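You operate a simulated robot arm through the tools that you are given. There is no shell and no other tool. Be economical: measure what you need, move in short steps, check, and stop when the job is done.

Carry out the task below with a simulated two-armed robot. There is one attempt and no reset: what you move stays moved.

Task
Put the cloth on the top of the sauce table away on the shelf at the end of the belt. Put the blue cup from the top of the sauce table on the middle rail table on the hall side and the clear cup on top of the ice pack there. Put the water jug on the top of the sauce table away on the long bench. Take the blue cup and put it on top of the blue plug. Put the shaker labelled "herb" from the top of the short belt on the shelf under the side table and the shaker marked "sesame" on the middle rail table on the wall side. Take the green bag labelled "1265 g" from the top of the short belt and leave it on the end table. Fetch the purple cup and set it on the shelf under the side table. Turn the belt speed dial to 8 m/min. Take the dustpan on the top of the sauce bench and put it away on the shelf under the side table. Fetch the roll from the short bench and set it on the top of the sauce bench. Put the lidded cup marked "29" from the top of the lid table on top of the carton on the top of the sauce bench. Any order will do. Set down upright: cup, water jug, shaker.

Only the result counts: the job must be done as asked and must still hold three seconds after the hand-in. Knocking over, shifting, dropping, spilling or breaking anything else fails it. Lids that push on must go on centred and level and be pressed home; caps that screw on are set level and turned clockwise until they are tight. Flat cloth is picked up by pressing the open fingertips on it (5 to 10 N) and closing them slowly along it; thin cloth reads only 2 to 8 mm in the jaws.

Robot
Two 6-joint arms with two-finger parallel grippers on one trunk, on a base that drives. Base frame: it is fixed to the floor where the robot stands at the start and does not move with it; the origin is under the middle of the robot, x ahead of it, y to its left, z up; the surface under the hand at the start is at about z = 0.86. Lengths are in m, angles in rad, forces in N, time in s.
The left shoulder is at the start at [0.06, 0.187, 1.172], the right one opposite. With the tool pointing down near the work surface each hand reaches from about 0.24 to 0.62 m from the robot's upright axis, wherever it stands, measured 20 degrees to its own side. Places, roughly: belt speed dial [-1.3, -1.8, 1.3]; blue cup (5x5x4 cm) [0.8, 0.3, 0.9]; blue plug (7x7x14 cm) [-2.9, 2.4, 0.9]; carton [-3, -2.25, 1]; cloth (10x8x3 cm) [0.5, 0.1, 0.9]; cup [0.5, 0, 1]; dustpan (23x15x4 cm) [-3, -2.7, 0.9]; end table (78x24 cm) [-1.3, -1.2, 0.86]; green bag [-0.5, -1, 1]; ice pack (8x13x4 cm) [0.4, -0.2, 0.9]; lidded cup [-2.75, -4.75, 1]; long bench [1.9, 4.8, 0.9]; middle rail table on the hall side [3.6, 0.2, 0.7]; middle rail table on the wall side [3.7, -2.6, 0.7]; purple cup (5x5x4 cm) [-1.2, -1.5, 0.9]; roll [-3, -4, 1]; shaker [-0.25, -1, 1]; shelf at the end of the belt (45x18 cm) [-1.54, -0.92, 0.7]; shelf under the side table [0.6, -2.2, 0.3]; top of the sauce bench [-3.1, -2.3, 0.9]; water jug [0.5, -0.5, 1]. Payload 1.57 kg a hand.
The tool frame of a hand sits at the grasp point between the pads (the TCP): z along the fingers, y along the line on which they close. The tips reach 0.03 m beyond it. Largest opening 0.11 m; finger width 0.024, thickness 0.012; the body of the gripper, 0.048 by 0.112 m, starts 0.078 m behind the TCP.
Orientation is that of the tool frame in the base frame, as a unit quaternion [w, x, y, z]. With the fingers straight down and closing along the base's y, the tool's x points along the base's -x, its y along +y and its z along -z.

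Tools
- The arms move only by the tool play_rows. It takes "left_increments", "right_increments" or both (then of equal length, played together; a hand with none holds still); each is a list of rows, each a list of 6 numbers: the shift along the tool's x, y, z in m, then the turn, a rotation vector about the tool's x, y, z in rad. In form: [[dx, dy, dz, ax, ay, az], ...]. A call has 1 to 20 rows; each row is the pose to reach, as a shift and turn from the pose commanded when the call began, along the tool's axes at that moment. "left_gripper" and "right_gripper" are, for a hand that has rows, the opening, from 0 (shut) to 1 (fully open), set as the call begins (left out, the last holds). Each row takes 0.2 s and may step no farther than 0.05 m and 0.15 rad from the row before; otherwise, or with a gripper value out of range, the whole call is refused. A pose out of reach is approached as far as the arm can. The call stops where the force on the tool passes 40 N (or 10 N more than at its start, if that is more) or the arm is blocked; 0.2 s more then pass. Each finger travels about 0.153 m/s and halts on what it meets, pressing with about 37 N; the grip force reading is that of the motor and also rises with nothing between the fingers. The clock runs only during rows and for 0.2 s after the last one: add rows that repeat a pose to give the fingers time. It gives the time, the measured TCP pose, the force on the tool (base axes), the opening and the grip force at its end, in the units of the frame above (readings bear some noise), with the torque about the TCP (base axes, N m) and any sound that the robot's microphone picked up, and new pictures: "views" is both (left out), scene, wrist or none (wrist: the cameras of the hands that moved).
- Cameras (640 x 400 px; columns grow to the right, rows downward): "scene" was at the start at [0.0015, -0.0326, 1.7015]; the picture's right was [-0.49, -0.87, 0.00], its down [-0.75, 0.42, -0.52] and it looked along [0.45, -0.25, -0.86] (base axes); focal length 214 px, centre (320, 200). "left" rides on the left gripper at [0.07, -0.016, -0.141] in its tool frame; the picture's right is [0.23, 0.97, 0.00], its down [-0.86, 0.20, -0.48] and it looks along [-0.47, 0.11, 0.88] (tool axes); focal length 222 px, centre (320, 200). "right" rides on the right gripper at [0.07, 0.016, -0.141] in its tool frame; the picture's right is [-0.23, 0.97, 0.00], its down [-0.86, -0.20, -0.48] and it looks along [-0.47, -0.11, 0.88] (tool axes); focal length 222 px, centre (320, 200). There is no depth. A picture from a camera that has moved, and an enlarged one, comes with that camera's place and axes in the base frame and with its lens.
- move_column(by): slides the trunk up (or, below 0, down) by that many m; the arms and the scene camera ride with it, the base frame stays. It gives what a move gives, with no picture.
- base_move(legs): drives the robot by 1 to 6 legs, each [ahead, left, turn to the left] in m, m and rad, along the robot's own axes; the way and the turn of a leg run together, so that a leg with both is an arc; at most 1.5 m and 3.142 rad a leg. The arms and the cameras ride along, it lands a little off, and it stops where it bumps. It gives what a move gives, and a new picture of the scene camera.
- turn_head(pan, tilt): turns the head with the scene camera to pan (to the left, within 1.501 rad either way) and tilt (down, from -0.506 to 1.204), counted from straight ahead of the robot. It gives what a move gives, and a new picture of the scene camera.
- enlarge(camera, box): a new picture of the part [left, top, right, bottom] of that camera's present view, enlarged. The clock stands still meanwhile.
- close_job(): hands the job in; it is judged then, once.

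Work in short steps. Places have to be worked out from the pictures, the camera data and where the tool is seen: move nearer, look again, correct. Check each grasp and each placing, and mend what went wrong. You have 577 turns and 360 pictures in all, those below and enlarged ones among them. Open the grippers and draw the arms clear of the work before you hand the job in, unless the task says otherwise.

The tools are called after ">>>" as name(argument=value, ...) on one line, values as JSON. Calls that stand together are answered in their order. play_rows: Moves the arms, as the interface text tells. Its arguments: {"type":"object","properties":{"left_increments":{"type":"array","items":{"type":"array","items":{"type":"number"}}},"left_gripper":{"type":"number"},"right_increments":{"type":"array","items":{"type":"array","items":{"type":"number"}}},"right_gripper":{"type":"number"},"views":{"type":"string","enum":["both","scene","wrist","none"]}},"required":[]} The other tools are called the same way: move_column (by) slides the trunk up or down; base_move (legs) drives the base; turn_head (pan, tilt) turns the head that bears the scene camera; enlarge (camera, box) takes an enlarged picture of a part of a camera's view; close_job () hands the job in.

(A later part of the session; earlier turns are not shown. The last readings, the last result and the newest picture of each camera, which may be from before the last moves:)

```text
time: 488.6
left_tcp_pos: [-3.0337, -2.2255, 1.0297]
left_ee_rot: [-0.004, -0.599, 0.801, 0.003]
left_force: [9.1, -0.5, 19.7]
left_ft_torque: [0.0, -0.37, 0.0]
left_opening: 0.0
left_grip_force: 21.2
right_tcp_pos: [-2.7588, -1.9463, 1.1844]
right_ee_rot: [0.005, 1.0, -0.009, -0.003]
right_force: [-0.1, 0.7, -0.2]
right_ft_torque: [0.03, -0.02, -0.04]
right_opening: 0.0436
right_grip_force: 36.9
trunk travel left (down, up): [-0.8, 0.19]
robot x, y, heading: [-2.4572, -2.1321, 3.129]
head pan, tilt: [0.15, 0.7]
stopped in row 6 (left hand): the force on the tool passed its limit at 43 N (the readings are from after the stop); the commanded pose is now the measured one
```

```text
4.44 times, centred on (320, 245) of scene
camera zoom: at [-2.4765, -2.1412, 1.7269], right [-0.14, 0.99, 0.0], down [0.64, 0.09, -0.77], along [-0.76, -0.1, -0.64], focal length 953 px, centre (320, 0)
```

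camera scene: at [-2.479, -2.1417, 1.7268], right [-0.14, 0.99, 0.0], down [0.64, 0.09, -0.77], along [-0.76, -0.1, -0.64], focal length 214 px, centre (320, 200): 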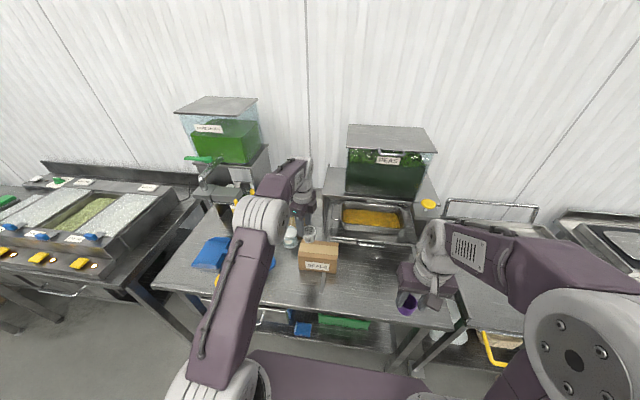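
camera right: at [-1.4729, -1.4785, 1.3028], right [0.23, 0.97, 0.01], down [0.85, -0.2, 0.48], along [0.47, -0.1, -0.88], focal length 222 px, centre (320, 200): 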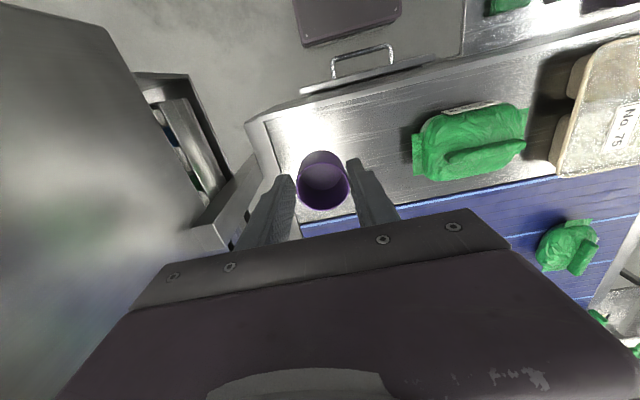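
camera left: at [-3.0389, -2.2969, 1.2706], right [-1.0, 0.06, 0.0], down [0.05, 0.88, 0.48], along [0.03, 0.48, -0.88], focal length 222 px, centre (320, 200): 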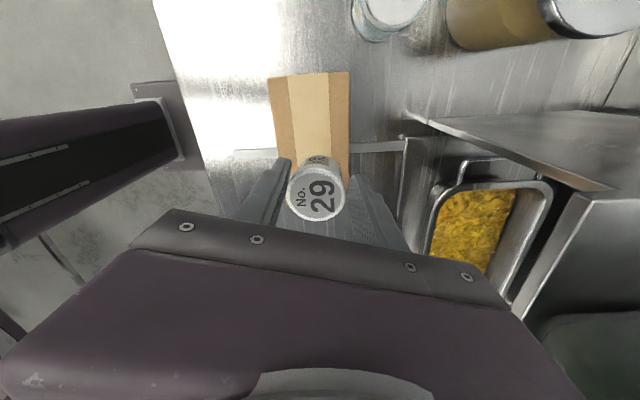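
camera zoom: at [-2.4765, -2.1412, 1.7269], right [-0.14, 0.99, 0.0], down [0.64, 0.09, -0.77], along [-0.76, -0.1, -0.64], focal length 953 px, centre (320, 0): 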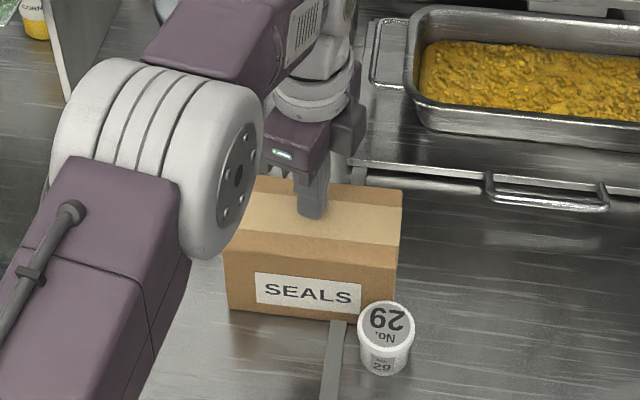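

The tapered cup popped out of the grip and stands upright on the bench just in front of the carton. I'll re-grip it closing along y; raise, turn the hand back and move over it.

>>> play_rows(left_increments=[[0, 0, -0.03, 0, 0, 0], [0, 0, -0.07, 0, 0, 0], [-0.01, -0.005, -0.1, 0, 0, -0.14], [-0.02, -0.01, -0.1, 0, 0, -0.28], [-0.03, -0.015, -0.1, 0, 0, -0.42], [-0.04, -0.02, -0.1, 0, 0, -0.56], [-0.05, -0.025, -0.1, 0, 0, -0.7], [-0.06, -0.03, -0.1, 0, 0, -0.84], [-0.07, -0.035, -0.1, 0, 0, -0.98], [-0.08, -0.04, -0.1, 0, 0, -1.12], [-0.09, -0.045, -0.1, 0, 0, -1.26], [-0.1016, -0.0525, -0.1, 0, 0, -1.4], [-0.1016, -0.0525, -0.1, 0, 0, -1.54], [-0.1016, -0.0525, -0.1, 0, 0, -1.68], [-0.1016, -0.0525, -0.1, 0, 0, -1.82], [-0.1016, -0.0525, -0.1, 0, 0, -1.86]], left_gripper=0.7, views="wrist")

>>> enlarge(camera="left", box=[200, 80, 440, 230])

>>> enlarge(camera="scene", box=[260, 200, 380, 290])

```text
time: 492.0
left_tcp_pos: [-2.9551, -2.1443, 1.1254]
left_ee_rot: [-0.001, 1.0, 0.002, -0.003]
left_force: [-0.8, -0.8, -0.1]
left_ft_torque: [-0.02, 0.0, 0.02]
left_opening: 0.0766
left_grip_force: 0.1
right_tcp_pos: [-2.7627, -1.9482, 1.1844]
right_ee_rot: [0.006, 1.0, -0.008, -0.001]
right_force: [0.1, 0.1, -0.1]
right_ft_torque: [-0.01, 0.01, 0.03]
right_opening: 0.0437
right_grip_force: 37.2
trunk travel left (down, up): [-0.8, 0.19]
robot x, y, heading: [-2.4583, -2.1351, 3.13]
head pan, tilt: [0.15, 0.7]
camera left: at [-2.8848, -2.1267, 1.2667], right [0.23, -0.97, 0.0], down [-0.85, -0.2, 0.48], along [-0.47, -0.11, -0.88], focal length 222 px, centre (320, 200)
```

left: 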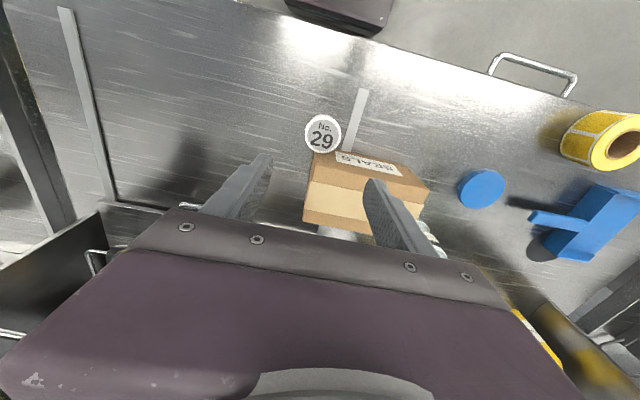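

```text
2.67 times, centred on (320, 155) of left
camera zoom: at [-2.8848, -2.1267, 1.2667], right [0.23, -0.97, 0.0], down [-0.85, -0.2, 0.48], along [-0.47, -0.11, -0.88], focal length 592 px, centre (320, 320)
```

zoom: 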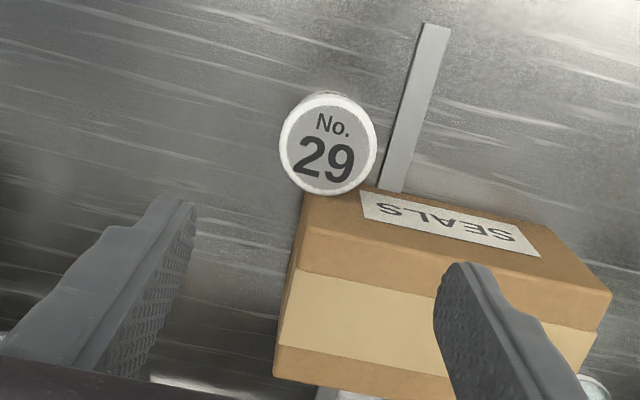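

```text
4.44 times, centred on (320, 245) of scene
camera zoom: at [-2.4814, -2.1415, 1.7268], right [-0.14, 0.99, 0.0], down [0.64, 0.09, -0.76], along [-0.76, -0.1, -0.64], focal length 953 px, centre (320, 0)
```

zoom: 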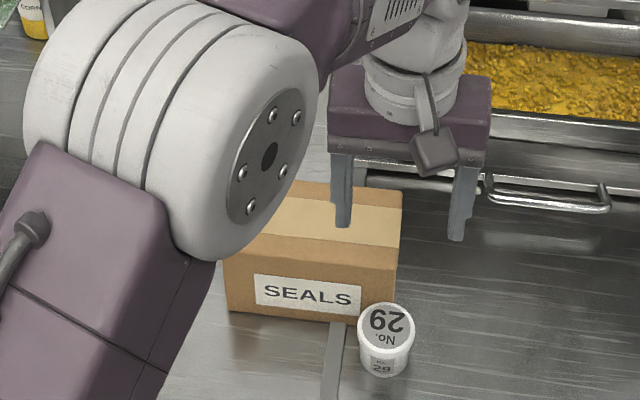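

Lid at ≈[-2.949,-2.146]. Grip on the lid's band this time (TCP z≈0.95) so the tips stay above the carton when placing.

>>> play_rows(left_increments=[[0.01, 0.002, 0.04, 0, 0, 0], [0.01, 0.002, 0.08, 0, 0, 0], [0.01, 0.002, 0.12, 0, 0, 0], [0.01, 0.002, 0.15, 0, 0, 0], [0.01, 0.002, 0.174, 0, 0, 0]], views="none")

>>> enlarge(camera="left", box=[200, 80, 440, 230])

>>> enlarge(camera="scene", box=[260, 200, 380, 290])

```text
time: 493.2
left_tcp_pos: [-2.9454, -2.1447, 0.9511]
left_ee_rot: [0.0, 1.0, 0.0, -0.004]
left_force: [0.3, -0.4, 0.4]
left_ft_torque: [0.02, 0.01, -0.01]
left_opening: 0.0772
left_grip_force: 0.1
right_tcp_pos: [-2.7626, -1.9466, 1.1847]
right_ee_rot: [0.004, 1.0, -0.008, 0.0]
right_force: [0.3, -1.0, 0.2]
right_ft_torque: [-0.02, 0.01, -0.03]
right_opening: 0.0436
right_grip_force: 36.8
trunk travel left (down, up): [-0.8, 0.19]
robot x, y, heading: [-2.4609, -2.1306, 3.129]
head pan, tilt: [0.15, 0.7]
```

```text
2.67 times, centred on (320, 155) of left
camera zoom: at [-2.876, -2.1284, 1.0923], right [0.23, -0.97, 0.0], down [-0.85, -0.2, 0.48], along [-0.47, -0.11, -0.88], focal length 592 px, centre (320, 320)
```

zoom: 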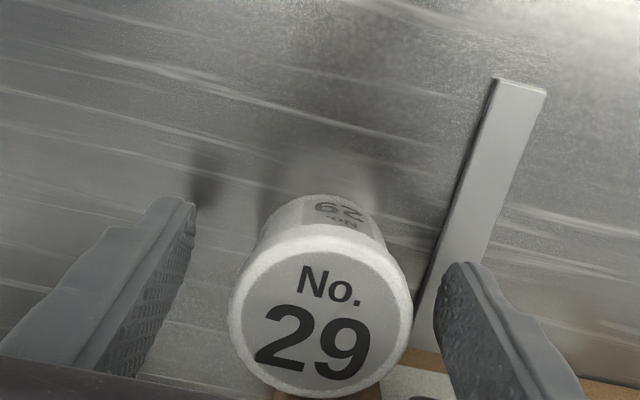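

```text
4.44 times, centred on (320, 245) of scene
camera zoom: at [-2.4821, -2.1415, 1.7268], right [-0.14, 0.99, 0.0], down [0.64, 0.09, -0.76], along [-0.76, -0.1, -0.64], focal length 953 px, centre (320, 0)
```

zoom: 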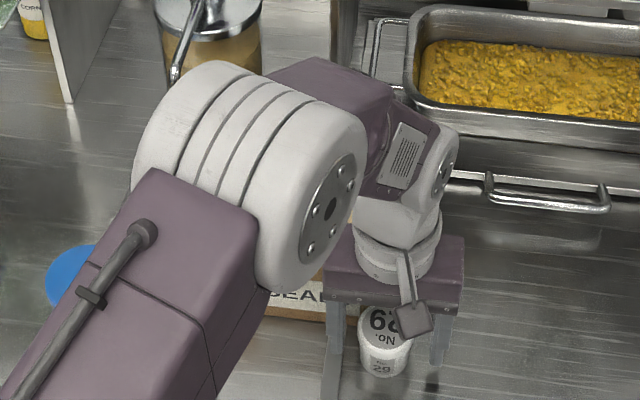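

>>> play_rows(left_increments=[[-0.004, 0, 0.006, 0, 0, 0], [-0.004, 0, 0.006, 0, 0, 0], [-0.004, 0, 0.006, 0, 0, 0], [-0.004, 0, 0.006, 0, 0, 0], [-0.004, 0, -0.02, 0, 0, 0], [0.01, 0, -0.06, 0, 0, 0], [0.01, 0, -0.1, 0, 0, 0], [0.01, 0, -0.14, 0, 0, 0], [0.01, 0, -0.16, 0, 0, 0]], left_gripper=0, views="wrist")

>>> enlarge(camera="scene", box=[260, 180, 400, 290])

```text
time: 495.2
left_tcp_pos: [-2.937, -2.145, 1.1116]
left_ee_rot: [-0.001, 1.0, 0.0, -0.004]
left_force: [0.4, 0.9, -1.0]
left_ft_torque: [0.0, 0.02, 0.02]
left_opening: 0.0503
left_grip_force: 37.5
right_tcp_pos: [-2.7614, -1.9464, 1.1837]
right_ee_rot: [0.006, 1.0, -0.01, 0.001]
right_force: [-0.5, 0.8, 0.3]
right_ft_torque: [-0.01, 0.02, -0.06]
right_opening: 0.0437
right_grip_force: 36.6
trunk travel left (down, up): [-0.8, 0.19]
robot x, y, heading: [-2.4564, -2.1278, 3.127]
head pan, tilt: [0.15, 0.7]
camera left: at [-2.8666, -2.1289, 1.2532], right [0.23, -0.97, 0.0], down [-0.85, -0.2, 0.48], along [-0.47, -0.11, -0.87], focal length 222 px, centre (320, 200)
```

left: 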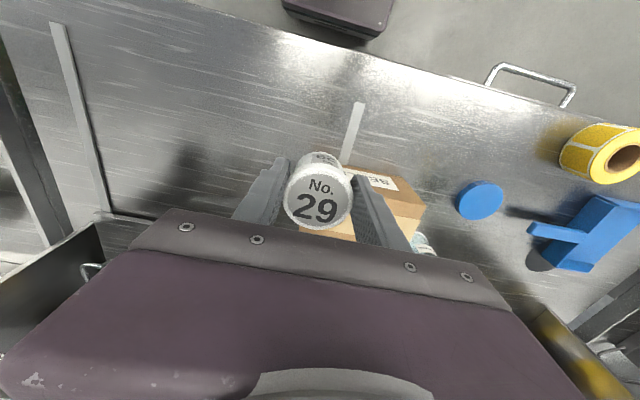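

```text
3.64 times, centred on (330, 235) of scene
camera zoom: at [-2.4801, -2.1414, 1.7268], right [-0.14, 0.99, 0.0], down [0.64, 0.09, -0.77], along [-0.76, -0.1, -0.64], focal length 780 px, centre (284, 73)
```

zoom: 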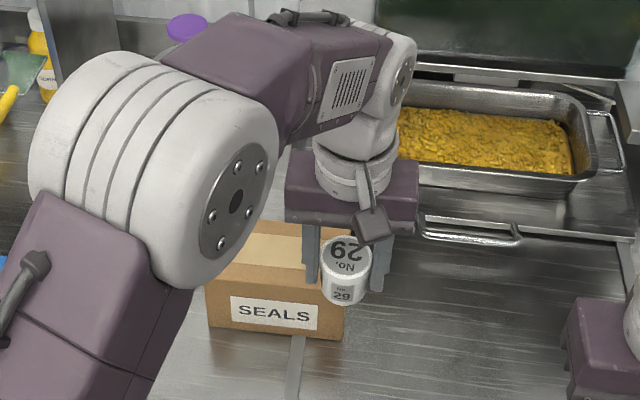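

Held firmly on the lid. Carry to the carton centre.

>>> play_rows(left_increments=[[-0.02, 0.018, 0, 0, 0, 0], [-0.045, 0.038, 0, 0, 0, 0], [-0.07, 0.058, 0, 0, 0, 0], [-0.086, 0.075, 0, 0, 0, 0], [-0.086, 0.075, 0.03, 0, 0, 0]], views="wrist")

>>> enlarge(camera="scene", box=[260, 180, 400, 290])

```text
time: 496.4
left_tcp_pos: [-3.0222, -2.2209, 1.0807]
left_ee_rot: [-0.001, 1.0, 0.0, -0.003]
left_force: [-0.4, 0.3, -1.0]
left_ft_torque: [0.02, -0.04, -0.02]
left_opening: 0.0502
left_grip_force: 37.3
right_tcp_pos: [-2.763, -1.9477, 1.1839]
right_ee_rot: [0.005, 1.0, -0.009, 0.0]
right_force: [-0.3, 0.6, -0.6]
right_ft_torque: [-0.01, 0.01, 0.02]
right_opening: 0.0439
right_grip_force: 37.1
trunk travel left (down, up): [-0.8, 0.19]
robot x, y, heading: [-2.4562, -2.1314, 3.134]
head pan, tilt: [0.15, 0.7]
camera left: at [-2.9532, -2.2035, 1.2216], right [0.23, -0.97, 0.0], down [-0.85, -0.2, 0.48], along [-0.47, -0.11, -0.88], focal length 222 px, centre (320, 200)
```

left: 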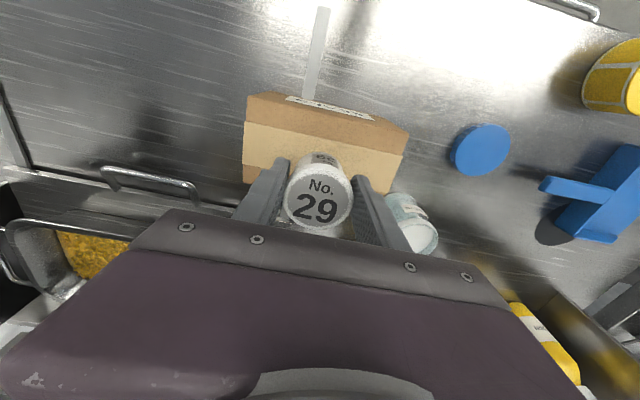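

```text
3.64 times, centred on (330, 235) of scene
camera zoom: at [-2.4821, -2.1413, 1.7268], right [-0.14, 0.99, 0.0], down [0.64, 0.09, -0.76], along [-0.76, -0.1, -0.64], focal length 780 px, centre (284, 73)
```

zoom: 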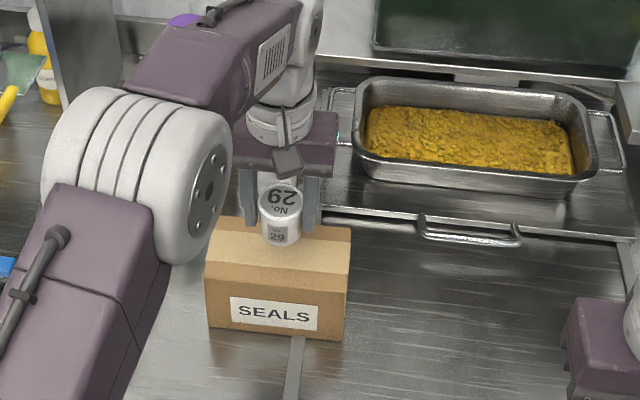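

Centred above the carton. Descend to ~5 mm above expected contact, then in small checks.

>>> play_rows(left_increments=[[0, 0, 0.02, 0, 0, 0], [0, 0, 0.034, 0, 0, 0]], views="none")

>>> play_rows(left_increments=[[0, 0, 0.003, 0, 0, 0]], views="none")

>>> play_rows(left_increments=[[0, 0, 0.003, 0, 0, 0]], views="none")

>>> enlarge(camera="scene", box=[280, 200, 380, 280])

```text
time: 497.0
left_tcp_pos: [-3.0228, -2.2197, 1.0478]
left_ee_rot: [-0.001, 1.0, 0.0, -0.004]
left_force: [0.2, -0.3, 1.0]
left_ft_torque: [0.0, 0.1, 0.02]
left_opening: 0.0502
left_grip_force: 38.0
right_tcp_pos: [-2.7622, -1.9466, 1.1852]
right_ee_rot: [0.005, 1.0, -0.009, 0.0]
right_force: [-0.2, -0.8, -0.9]
right_ft_torque: [0.02, 0.03, -0.01]
right_opening: 0.0438
right_grip_force: 36.9
trunk travel left (down, up): [-0.8, 0.19]
robot x, y, heading: [-2.457, -2.1281, 3.127]
head pan, tilt: [0.15, 0.7]
```

```text
time: 497.4
left_tcp_pos: [-3.0235, -2.2203, 1.0485]
left_ee_rot: [-0.001, 1.0, 0.001, -0.008]
left_force: [-3.6, -1.4, 17.5]
left_ft_torque: [-0.03, 0.26, 0.03]
left_opening: 0.0505
left_grip_force: 37.3
right_tcp_pos: [-2.7608, -1.9466, 1.1849]
right_ee_rot: [0.006, 1.0, -0.009, -0.001]
right_force: [0.9, -0.3, -0.9]
right_ft_torque: [0.01, -0.01, 0.01]
right_opening: 0.0438
right_grip_force: 36.6
trunk travel left (down, up): [-0.8, 0.19]
robot x, y, heading: [-2.4609, -2.1307, 3.124]
head pan, tilt: [0.15, 0.7]
```

```text
time: 497.8
left_tcp_pos: [-3.0213, -2.2206, 1.0466]
left_ee_rot: [-0.001, 1.0, 0.001, -0.008]
left_force: [-6.1, -1.3, 39.0]
left_ft_torque: [0.08, 0.32, 0.02]
left_opening: 0.0506
left_grip_force: 37.0
right_tcp_pos: [-2.7606, -1.9459, 1.1866]
right_ee_rot: [0.006, 1.0, -0.009, -0.002]
right_force: [-0.4, 0.0, -0.3]
right_ft_torque: [-0.01, 0.0, 0.02]
right_opening: 0.0439
right_grip_force: 37.6
trunk travel left (down, up): [-0.8, 0.19]
robot x, y, heading: [-2.4601, -2.1299, 3.129]
head pan, tilt: [0.15, 0.7]
```

```text
5.00 times, centred on (330, 240) of scene
camera zoom: at [-2.4764, -2.141, 1.7273], right [-0.14, 0.99, 0.0], down [0.64, 0.09, -0.77], along [-0.76, -0.1, -0.64], focal length 1072 px, centre (270, 0)
```

zoom: 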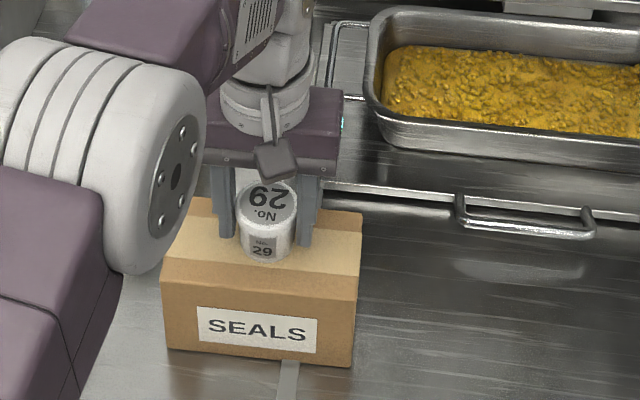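

Contact. Ease off the pressure, then open.

>>> play_rows(left_increments=[[0, 0, -0.005, 0, 0, 0], [0, 0, -0.0055, 0, 0, 0]], views="none")

>>> play_rows(left_increments=[[0, 0, 0, 0, 0, 0], [0, 0, 0, 0, 0, 0], [0, 0, 0, 0, 0, 0]], left_gripper=0.75, views="none")

>>> play_rows(left_increments=[[0, 0, -0.03, 0, 0, 0], [0, 0, -0.07, 0, 0, 0], [0, 0, -0.11, 0, 0, 0], [0.04, 0, -0.14, 0, 0, 0], [0.08, 0, -0.14, 0, 0, 0]], views="none")

>>> enlarge(camera="scene", box=[260, 180, 400, 290])

```text
time: 498.4
left_tcp_pos: [-3.0188, -2.2199, 1.0474]
left_ee_rot: [0.0, 1.0, 0.0, -0.001]
left_force: [-3.1, 1.0, 7.3]
left_ft_torque: [0.01, 0.34, 0.02]
left_opening: 0.0503
left_grip_force: 37.1
right_tcp_pos: [-2.7625, -1.9471, 1.1842]
right_ee_rot: [0.006, 1.0, -0.009, -0.002]
right_force: [0.5, -0.6, -0.5]
right_ft_torque: [0.0, -0.01, 0.01]
right_opening: 0.0438
right_grip_force: 37.1
trunk travel left (down, up): [-0.8, 0.19]
robot x, y, heading: [-2.4558, -2.13, 3.128]
head pan, tilt: [0.15, 0.7]
```

```text
time: 499.2
left_tcp_pos: [-3.0211, -2.2209, 1.0476]
left_ee_rot: [0.0, 1.0, 0.001, -0.003]
left_force: [0.1, 0.0, 0.3]
left_ft_torque: [-0.01, 0.0, 0.0]
left_opening: 0.0826
left_grip_force: 0.0
right_tcp_pos: [-2.7628, -1.9472, 1.1842]
right_ee_rot: [0.006, 1.0, -0.009, 0.0]
right_force: [0.2, -0.1, 0.1]
right_ft_torque: [0.0, -0.05, 0.0]
right_opening: 0.0439
right_grip_force: 37.2
trunk travel left (down, up): [-0.8, 0.19]
robot x, y, heading: [-2.4614, -2.1272, 3.127]
head pan, tilt: [0.15, 0.7]
```

```text
time: 500.4
left_tcp_pos: [-2.9382, -2.2201, 1.1873]
left_ee_rot: [-0.002, 1.0, 0.001, -0.004]
left_force: [-0.6, -0.1, -0.5]
left_ft_torque: [0.01, 0.01, 0.02]
left_opening: 0.0825
left_grip_force: 0.0
right_tcp_pos: [-2.7606, -1.9454, 1.1843]
right_ee_rot: [0.005, 1.0, -0.008, -0.001]
right_force: [0.3, -0.2, -0.9]
right_ft_torque: [0.01, 0.04, -0.01]
right_opening: 0.0437
right_grip_force: 37.0
trunk travel left (down, up): [-0.8, 0.19]
robot x, y, heading: [-2.4589, -2.1258, 3.124]
head pan, tilt: [0.15, 0.7]
```

```text
3.64 times, centred on (330, 235) of scene
camera zoom: at [-2.4781, -2.1414, 1.7268], right [-0.14, 0.99, 0.0], down [0.64, 0.09, -0.77], along [-0.76, -0.1, -0.64], focal length 780 px, centre (284, 73)
```

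zoom: 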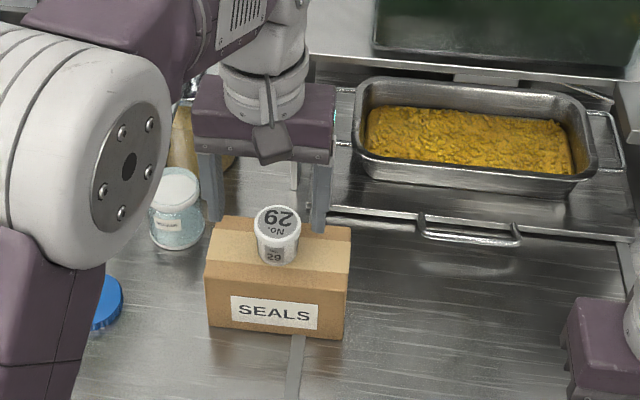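

Cup 29 stands on the carton. Now the dustpan: its handle lies along y at x≈-3.01, y -2.55…-2.66. Sidestep and rotate the left hand so it closes along x.

>>> base_move(legs=[[-0.02, 0.4, 0.01]])

>>> play_rows(left_increments=[[0, 0.0, 0, 0, 0, 0.143], [0.0, 0.0, 0, 0, 0, 0.286], [0.0, 0, 0, 0, 0, 0.429], [0, 0, 0, 0, 0, 0.572], [0, 0, 0, 0, 0, 0.715], [0, 0, 0, 0, 0, 0.858], [0, 0, 0.0, 0, 0, 1.0], [0, 0, 0, 0, 0, 1.143], [0, 0, 0, 0, 0, 1.286], [0, 0, 0, 0, 0, 1.43], [0, 0, 0, 0, 0, 1.57]], left_gripper=0.6, views="both")

```text
time: 502.9
left_tcp_pos: [-2.9235, -2.6298, 1.1862]
left_ee_rot: [0.0, 1.0, 0.003, -0.003]
left_force: [0.5, -0.1, -0.3]
left_ft_torque: [0.0, 0.0, 0.01]
left_opening: 0.0821
left_grip_force: 0.0
right_tcp_pos: [-2.7468, -2.3541, 1.1847]
right_ee_rot: [0.005, 1.0, -0.006, 0.0]
right_force: [0.6, 0.2, -0.6]
right_ft_torque: [-0.02, 0.0, -0.03]
right_opening: 0.044
right_grip_force: 36.3
trunk travel left (down, up): [-0.8, 0.19]
robot x, y, heading: [-2.4436, -2.5396, 3.135]
head pan, tilt: [0.15, 0.7]
camera scene: at [-2.4651, -2.5471, 1.7268], right [-0.14, 0.99, 0.0], down [0.64, 0.09, -0.77], along [-0.76, -0.11, -0.64], focal length 214 px, centre (320, 200)
```

scene: 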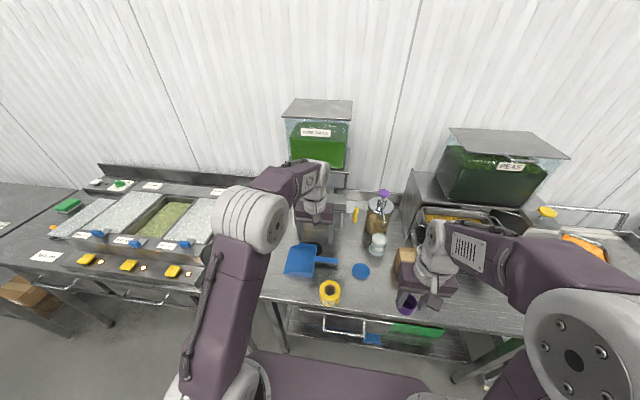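

```text
time: 505.3
left_tcp_pos: [-2.9235, -2.6325, 1.1858]
left_ee_rot: [0.002, 0.709, -0.705, -0.003]
left_force: [-0.7, 0.5, 1.1]
left_ft_torque: [0.0, 0.05, 0.01]
left_opening: 0.066
left_grip_force: 0.0
right_tcp_pos: [-2.7472, -2.3561, 1.1842]
right_ee_rot: [0.006, 1.0, -0.006, 0.0]
right_force: [-0.6, -0.1, 0.0]
right_ft_torque: [0.01, 0.04, -0.01]
right_opening: 0.0435
right_grip_force: 36.4
trunk travel left (down, up): [-0.8, 0.19]
robot x, y, heading: [-2.4414, -2.5354, 3.132]
head pan, tilt: [0.15, 0.7]
camera scene: at [-2.4649, -2.5489, 1.7268], right [-0.14, 0.99, 0.0], down [0.64, 0.09, -0.76], along [-0.76, -0.11, -0.64], focal length 214 px, centre (320, 200)
camera left: at [-2.9065, -2.7002, 1.327], right [-0.97, -0.23, 0.01], down [-0.2, 0.85, 0.48], along [-0.12, 0.47, -0.88], focal length 222 px, centre (320, 200)
```

scene: 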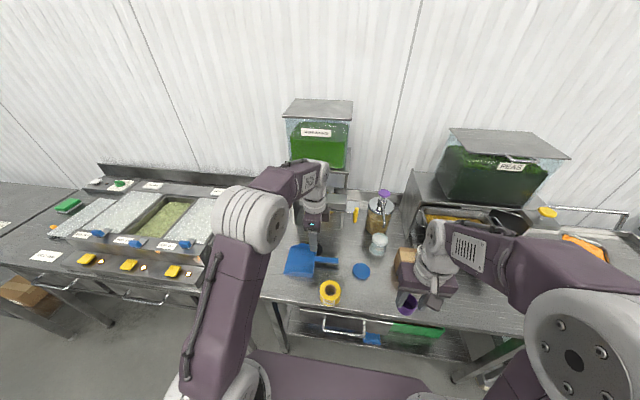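
left: 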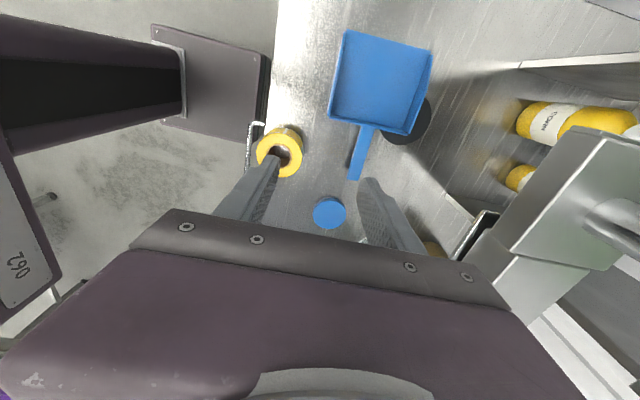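

Handle grip point ≈[-3.009,-2.625]. Shift 5 cm, descend to just above, then in and down.

>>> play_rows(left_increments=[[-0.004, 0.025, 0, 0, 0, 0], [-0.0075, 0.05, 0, 0, 0, 0], [-0.0075, 0.05, 0.045, 0, 0, 0], [-0.0075, 0.05, 0.09, 0, 0, 0], [-0.0075, 0.05, 0.135, 0, 0, 0], [-0.0075, 0.05, 0.18, 0, 0, 0], [-0.0075, 0.07, 0.2, 0, 0, 0], [-0.0075, 0.0865, 0.205, 0, 0, 0]], left_gripper=0.6, views="wrist")

>>> enlarge(camera="left", box=[200, 90, 440, 240])

>>> enlarge(camera="scene", box=[250, 180, 390, 300])

```text
time: 507.1
left_tcp_pos: [-3.0089, -2.6228, 0.9815]
left_ee_rot: [0.003, 0.71, -0.704, -0.003]
left_force: [-0.2, 0.6, 1.1]
left_ft_torque: [-0.01, -0.03, 0.04]
left_opening: 0.0659
left_grip_force: 0.1
right_tcp_pos: [-2.745, -2.3561, 1.1857]
right_ee_rot: [0.005, 1.0, -0.005, 0.0]
right_force: [0.1, -0.7, -0.4]
right_ft_torque: [0.0, 0.01, -0.02]
right_opening: 0.044
right_grip_force: 36.7
trunk travel left (down, up): [-0.8, 0.19]
robot x, y, heading: [-2.4413, -2.5325, 3.136]
head pan, tilt: [0.15, 0.7]
camera left: at [-2.9918, -2.6918, 1.1235], right [-0.97, -0.23, 0.01], down [-0.2, 0.85, 0.48], along [-0.12, 0.47, -0.88], focal length 222 px, centre (320, 200)
```

left: 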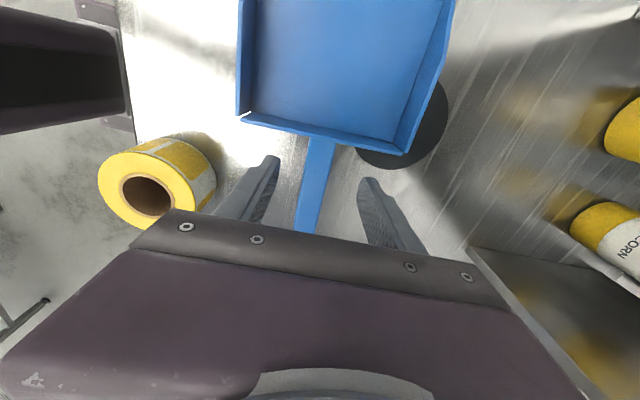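

```text
2.67 times, centred on (320, 165) of left
camera zoom: at [-2.9918, -2.6918, 1.1235], right [-0.97, -0.23, 0.01], down [-0.2, 0.85, 0.48], along [-0.12, 0.47, -0.88], focal length 592 px, centre (320, 293)
```

zoom: 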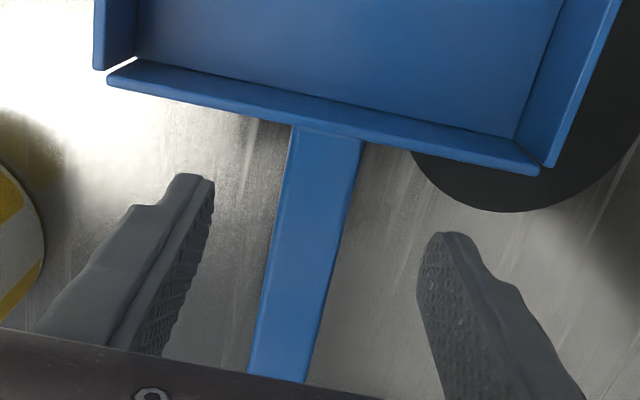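

```text
3.33 times, centred on (320, 240) of scene
camera zoom: at [-2.4612, -2.5492, 1.7269], right [-0.14, 0.99, 0.0], down [0.64, 0.09, -0.77], along [-0.76, -0.11, -0.64], focal length 715 px, centre (320, 67)
```

zoom: 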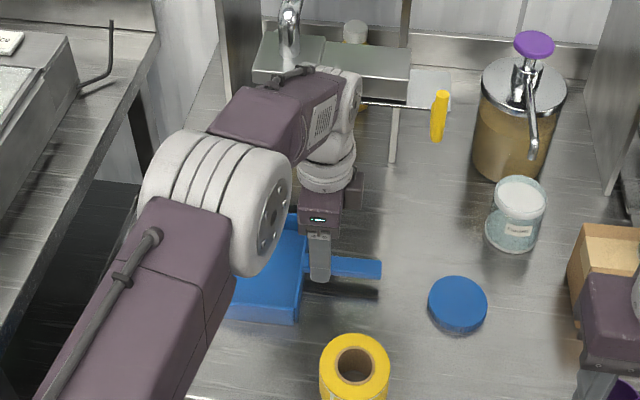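

Descend 4 cm around the handle and close.

>>> play_rows(left_increments=[[0, 0, 0.02, 0, 0, 0], [0, 0, 0.038, 0, 0, 0]], views="none")

>>> play_rows(left_increments=[[0, 0, 0, 0, 0, 0], [0, 0, 0, 0, 0, 0], [0, 0, 0, 0, 0, 0], [0, 0, -0.015, 0, 0, 0], [0, 0, -0.03, 0, 0, 0]], left_gripper=0, views="wrist")

>>> enlarge(camera="scene", box=[250, 180, 390, 300])

```text
time: 507.7
left_tcp_pos: [-3.0112, -2.6218, 0.944]
left_ee_rot: [0.001, 0.709, -0.705, -0.003]
left_force: [0.0, 0.6, -0.6]
left_ft_torque: [-0.02, 0.03, -0.02]
left_opening: 0.0661
left_grip_force: 0.1
right_tcp_pos: [-2.7458, -2.3549, 1.1851]
right_ee_rot: [0.006, 1.0, -0.005, -0.001]
right_force: [-0.6, 0.0, -1.0]
right_ft_torque: [0.0, 0.01, 0.0]
right_opening: 0.0438
right_grip_force: 36.7
trunk travel left (down, up): [-0.8, 0.19]
robot x, y, heading: [-2.4431, -2.5392, 3.134]
head pan, tilt: [0.15, 0.7]
```

```text
time: 508.9
left_tcp_pos: [-3.0094, -2.6218, 0.9731]
left_ee_rot: [0.001, 0.71, -0.705, -0.004]
left_force: [0.2, 0.2, -1.3]
left_ft_torque: [0.07, -0.04, 0.0]
left_opening: 0.0231
left_grip_force: 35.7
right_tcp_pos: [-2.7464, -2.3554, 1.1851]
right_ee_rot: [0.005, 1.0, -0.005, -0.001]
right_force: [0.1, -0.3, -0.5]
right_ft_torque: [-0.01, 0.01, -0.01]
right_opening: 0.0435
right_grip_force: 36.4
trunk travel left (down, up): [-0.8, 0.19]
robot x, y, heading: [-2.4425, -2.5359, 3.139]
head pan, tilt: [0.15, 0.7]
camera left: at [-2.9927, -2.6912, 1.1147], right [-0.97, -0.23, 0.01], down [-0.2, 0.85, 0.48], along [-0.12, 0.47, -0.88], focal length 222 px, centre (320, 200)
```

left: 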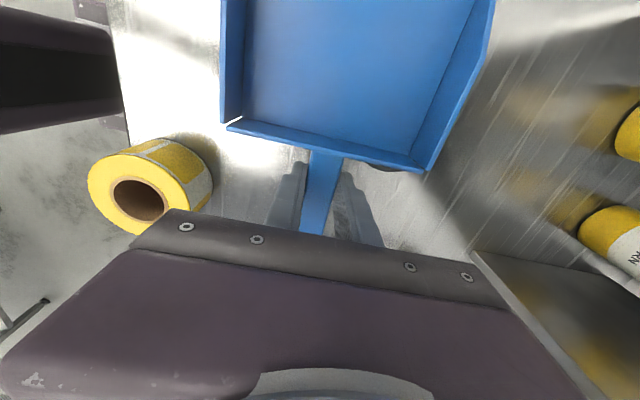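

```text
3.33 times, centred on (320, 240) of scene
camera zoom: at [-2.4633, -2.549, 1.7268], right [-0.14, 0.99, 0.0], down [0.64, 0.09, -0.77], along [-0.76, -0.11, -0.64], focal length 715 px, centre (320, 67)
```

zoom: 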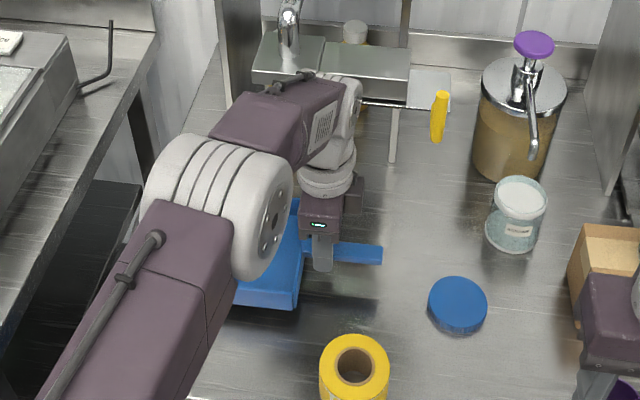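

Dustpan lifted level. Raise clear of the roll, then back the base away.

>>> play_rows(left_increments=[[0, 0, -0.02, 0, 0, 0], [0, 0, -0.045, 0, 0, 0], [0, -0.03, -0.06, 0, 0, 0], [0, -0.06, -0.08, 0, 0, 0], [0, -0.1, -0.1, 0, 0, 0]], views="none")

>>> base_move(legs=[[-0.5, 0, 0]])

```text
time: 510.1
left_tcp_pos: [-2.9115, -2.6212, 1.0731]
left_ee_rot: [0.003, 0.71, -0.704, -0.003]
left_force: [0.3, -0.4, -1.2]
left_ft_torque: [0.03, 0.0, 0.0]
left_opening: 0.0231
left_grip_force: 35.6
right_tcp_pos: [-2.747, -2.3564, 1.184]
right_ee_rot: [0.005, 1.0, -0.006, -0.001]
right_force: [0.0, 0.9, 0.2]
right_ft_torque: [0.02, -0.02, 0.0]
right_opening: 0.0439
right_grip_force: 37.2
trunk travel left (down, up): [-0.8, 0.19]
robot x, y, heading: [-2.442, -2.5366, 3.136]
head pan, tilt: [0.15, 0.7]
```

```text
time: 513.1
left_tcp_pos: [-2.4022, -2.6264, 1.0726]
left_ee_rot: [0.0, 0.71, -0.704, -0.003]
left_force: [-0.9, -0.4, -0.7]
left_ft_torque: [0.1, -0.03, 0.0]
left_opening: 0.0232
left_grip_force: 35.0
right_tcp_pos: [-2.2377, -2.3591, 1.1834]
right_ee_rot: [0.005, 1.0, -0.006, 0.0]
right_force: [0.0, 0.9, -0.7]
right_ft_torque: [0.0, -0.04, -0.04]
right_opening: 0.0437
right_grip_force: 37.0
trunk travel left (down, up): [-0.8, 0.19]
robot x, y, heading: [-1.9287, -2.5408, 3.131]
head pan, tilt: [0.15, 0.7]
camera scene: at [-1.9553, -2.5525, 1.7268], right [-0.14, 0.99, 0.0], down [0.64, 0.09, -0.76], along [-0.76, -0.11, -0.64], focal length 214 px, centre (320, 200)
```

scene: 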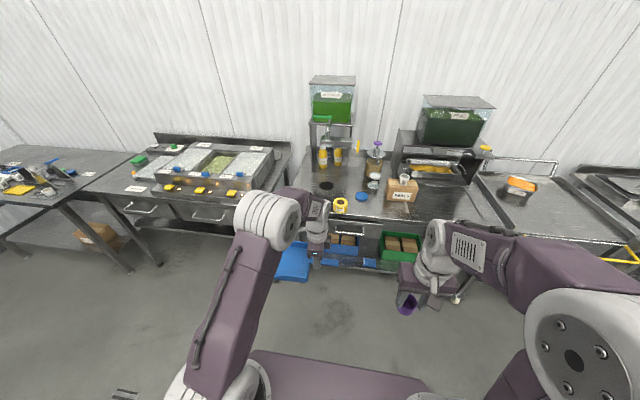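

Both held. Turn to face +x and drive toward the side table.

>>> base_move(legs=[[0, 0, 3.14], [1.3, -0.1, 0]])

>>> turn_head(pan=0.1, tilt=0.6)

```text
time: 526.7
left_tcp_pos: [-0.2048, -2.6712, 1.0723]
left_ee_rot: [0.003, 0.729, 0.685, 0.002]
left_force: [-0.2, 0.5, -0.7]
left_ft_torque: [-0.03, 0.0, 0.01]
left_opening: 0.0234
left_grip_force: 35.6
right_tcp_pos: [-0.3876, -2.9279, 1.1844]
right_ee_rot: [0.001, 0.041, 0.999, 0.005]
right_force: [0.2, -0.3, 0.2]
right_ft_torque: [0.0, 0.0, 0.01]
right_opening: 0.044
right_grip_force: 36.9
trunk travel left (down, up): [-0.8, 0.19]
robot x, y, heading: [-0.6801, -2.7205, -0.069]
head pan, tilt: [0.15, 0.7]
camera scene: at [-0.6522, -2.7124, 1.7268], right [0.07, -1.0, 0.0], down [-0.64, -0.05, -0.77], along [0.76, 0.06, -0.64], focal length 214 px, centre (320, 200)
```

scene: 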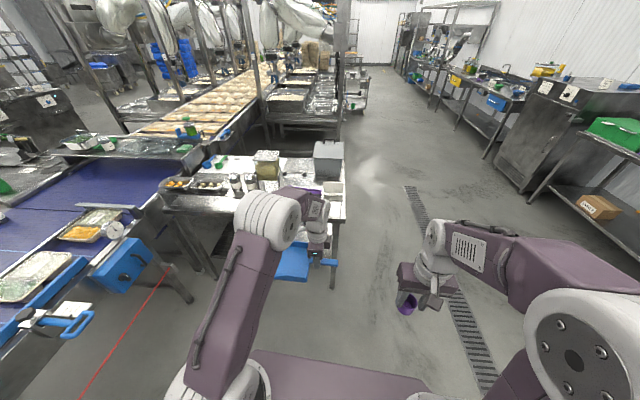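

```text
time: 527.4
left_tcp_pos: [-0.2045, -2.6727, 1.0711]
left_ee_rot: [0.003, 0.729, 0.684, 0.002]
left_force: [0.3, -0.6, -0.2]
left_ft_torque: [-0.04, 0.04, 0.02]
left_opening: 0.0232
left_grip_force: 34.9
right_tcp_pos: [-0.3867, -2.9261, 1.1839]
right_ee_rot: [0.0, 0.041, 0.999, 0.006]
right_force: [0.2, -0.5, -0.1]
right_ft_torque: [0.02, 0.0, 0.01]
right_opening: 0.0435
right_grip_force: 36.7
trunk travel left (down, up): [-0.8, 0.19]
robot x, y, heading: [-0.6775, -2.7226, -0.075]
head pan, tilt: [0.099, 0.6]
camera scene: at [-0.6478, -2.7167, 1.7354], right [0.02, -1.0, 0.0], down [-0.57, -0.01, -0.82], along [0.82, 0.02, -0.57], focal length 214 px, centre (320, 200)
```

scene: 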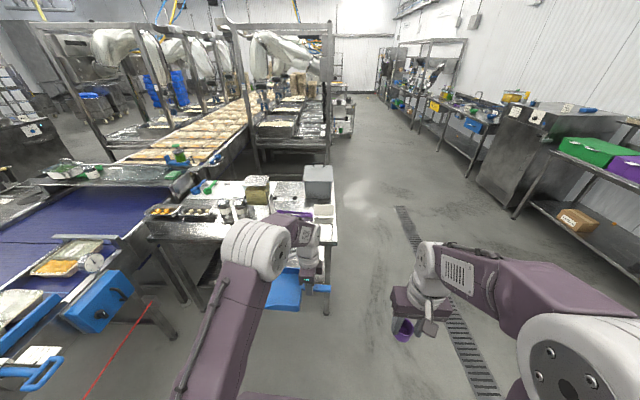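

The side table spans x 0.18…0.9, y -2.78…-1.74. Move to face it and lower the trunk to look at its shelf.

>>> base_move(legs=[[0, 0, 0.072], [0.05, 0.4, 0]])

>>> move_column(by=-0.6)

>>> turn_head(pan=0.0, tilt=0.45)

```text
time: 530.4
left_tcp_pos: [-0.1584, -2.2446, 1.0717]
left_ee_rot: [0.002, 0.702, 0.712, 0.003]
left_force: [0.2, -0.3, -0.7]
left_ft_torque: [-0.05, 0.02, 0.03]
left_opening: 0.0232
left_grip_force: 35.3
right_tcp_pos: [-0.3227, -2.5122, 1.1837]
right_ee_rot: [0.001, 0.002, 1.0, 0.005]
right_force: [0.0, -0.6, -0.8]
right_ft_torque: [0.05, 0.01, 0.0]
right_opening: 0.0438
right_grip_force: 37.3
trunk travel left (down, up): [-0.8, 0.19]
robot x, y, heading: [-0.6308, -2.3324, 0.001]
head pan, tilt: [0.099, 0.6]
camera scene: at [-0.5972, -2.3238, 1.7354], right [0.1, -1.0, 0.0], down [-0.56, -0.05, -0.83], along [0.82, 0.08, -0.56], focal length 214 px, centre (320, 200)
```

scene: 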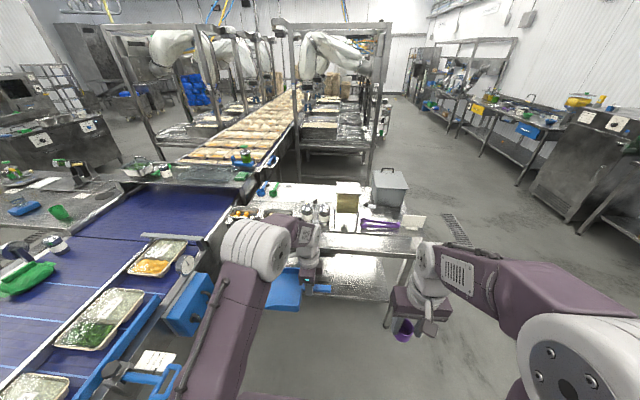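

```text
refused: -0.6 is not a number from -0.4 to 0.4
```

```text
time: 531.0
left_tcp_pos: [-0.1576, -2.2433, 1.0712]
left_ee_rot: [0.003, 0.703, 0.712, 0.002]
left_force: [-0.4, 0.1, -1.1]
left_ft_torque: [-0.06, 0.02, -0.01]
left_opening: 0.0233
left_grip_force: 35.6
right_tcp_pos: [-0.3221, -2.5109, 1.1845]
right_ee_rot: [0.0, 0.003, 1.0, 0.004]
right_force: [-0.2, -0.4, 0.3]
right_ft_torque: [-0.02, -0.02, 0.01]
right_opening: 0.0439
right_grip_force: 37.0
trunk travel left (down, up): [-0.8, 0.19]
robot x, y, heading: [-0.628, -2.3297, -0.001]
head pan, tilt: [0.0, 0.45]
camera scene: at [-0.593, -2.3303, 1.7489], right [0.0, -1.0, 0.0], down [-0.44, 0.0, -0.9], along [0.9, 0.0, -0.44], focal length 214 px, centre (320, 200)
```

scene: 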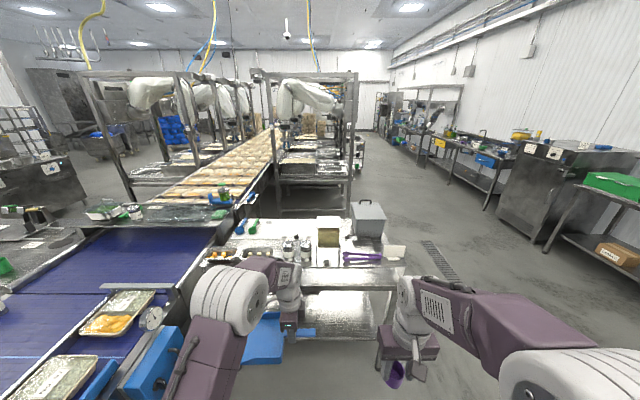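

The shelf looks free. Shift a bit right, then lower the trunk in two steps.

>>> base_move(legs=[[0, -0.1, 0]])

>>> move_column(by=-0.4)

>>> move_column(by=-0.3)

>>> turn_head(pan=0.0, tilt=0.5)

```text
time: 532.2
left_tcp_pos: [-0.1574, -2.3435, 1.0713]
left_ee_rot: [0.004, 0.703, 0.711, 0.002]
left_force: [-0.2, 0.2, -0.9]
left_ft_torque: [-0.04, 0.0, 0.01]
left_opening: 0.0231
left_grip_force: 35.4
right_tcp_pos: [-0.3231, -2.6095, 1.1857]
right_ee_rot: [0.0, 0.003, 1.0, 0.004]
right_force: [-0.4, 0.6, -0.1]
right_ft_torque: [0.01, 0.0, -0.01]
right_opening: 0.0441
right_grip_force: 37.0
trunk travel left (down, up): [-0.8, 0.19]
robot x, y, heading: [-0.6261, -2.4318, 0.0]
head pan, tilt: [0.0, 0.45]
camera scene: at [-0.5932, -2.4282, 1.749], right [0.0, -1.0, 0.0], down [-0.44, 0.0, -0.9], along [0.9, 0.0, -0.44], focal length 214 px, centre (320, 200)
```

scene: 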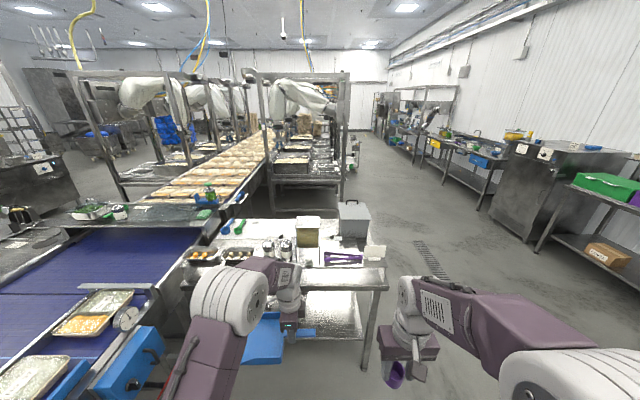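

```text
time: 536.0
left_tcp_pos: [-0.1578, -2.3442, 0.6725]
left_ee_rot: [0.003, 0.702, 0.712, 0.002]
left_force: [0.1, 0.6, -0.1]
left_ft_torque: [-0.11, 0.0, -0.04]
left_opening: 0.0232
left_grip_force: 35.6
right_tcp_pos: [-0.3229, -2.6124, 0.7844]
right_ee_rot: [0.0, 0.004, 1.0, 0.005]
right_force: [-0.8, -0.4, 0.1]
right_ft_torque: [-0.02, 0.03, 0.03]
right_opening: 0.0439
right_grip_force: 36.7
trunk travel left (down, up): [-0.4, 0.59]
robot x, y, heading: [-0.6284, -2.4332, -0.007]
head pan, tilt: [0.0, 0.45]
```

```text
time: 539.0
left_tcp_pos: [-0.1583, -2.3457, 0.3723]
left_ee_rot: [0.004, 0.703, 0.711, 0.002]
left_force: [0.1, -0.3, -1.5]
left_ft_torque: [-0.04, -0.02, 0.02]
left_opening: 0.0234
left_grip_force: 35.6
right_tcp_pos: [-0.3231, -2.6124, 0.4848]
right_ee_rot: [0.0, 0.004, 1.0, 0.005]
right_force: [-0.3, 0.1, 0.0]
right_ft_torque: [-0.01, 0.03, -0.01]
right_opening: 0.0439
right_grip_force: 37.0
trunk travel left (down, up): [-0.1, 0.89]
robot x, y, heading: [-0.6271, -2.4282, -0.005]
head pan, tilt: [0.0, 0.45]
```

```text
time: 539.7
left_tcp_pos: [-0.1583, -2.3448, 0.3717]
left_ee_rot: [0.004, 0.703, 0.711, 0.002]
left_force: [-0.4, 0.4, -1.0]
left_ft_torque: [-0.09, -0.01, 0.01]
left_opening: 0.0232
left_grip_force: 35.5
right_tcp_pos: [-0.3228, -2.6116, 0.4852]
right_ee_rot: [0.0, 0.003, 1.0, 0.005]
right_force: [-0.2, 0.0, 0.1]
right_ft_torque: [0.04, 0.0, -0.02]
right_opening: 0.0437
right_grip_force: 37.1
trunk travel left (down, up): [-0.1, 0.89]
robot x, y, heading: [-0.6274, -2.4336, -0.002]
head pan, tilt: [0.0, 0.499]
camera scene: at [-0.5943, -2.4315, 1.0445], right [0.0, -1.0, 0.0], down [-0.48, 0.0, -0.88], along [0.88, 0.0, -0.48], focal length 214 px, centre (320, 200)
```

scene: 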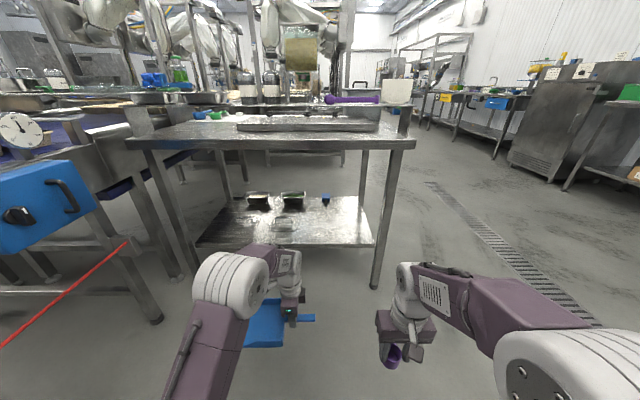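

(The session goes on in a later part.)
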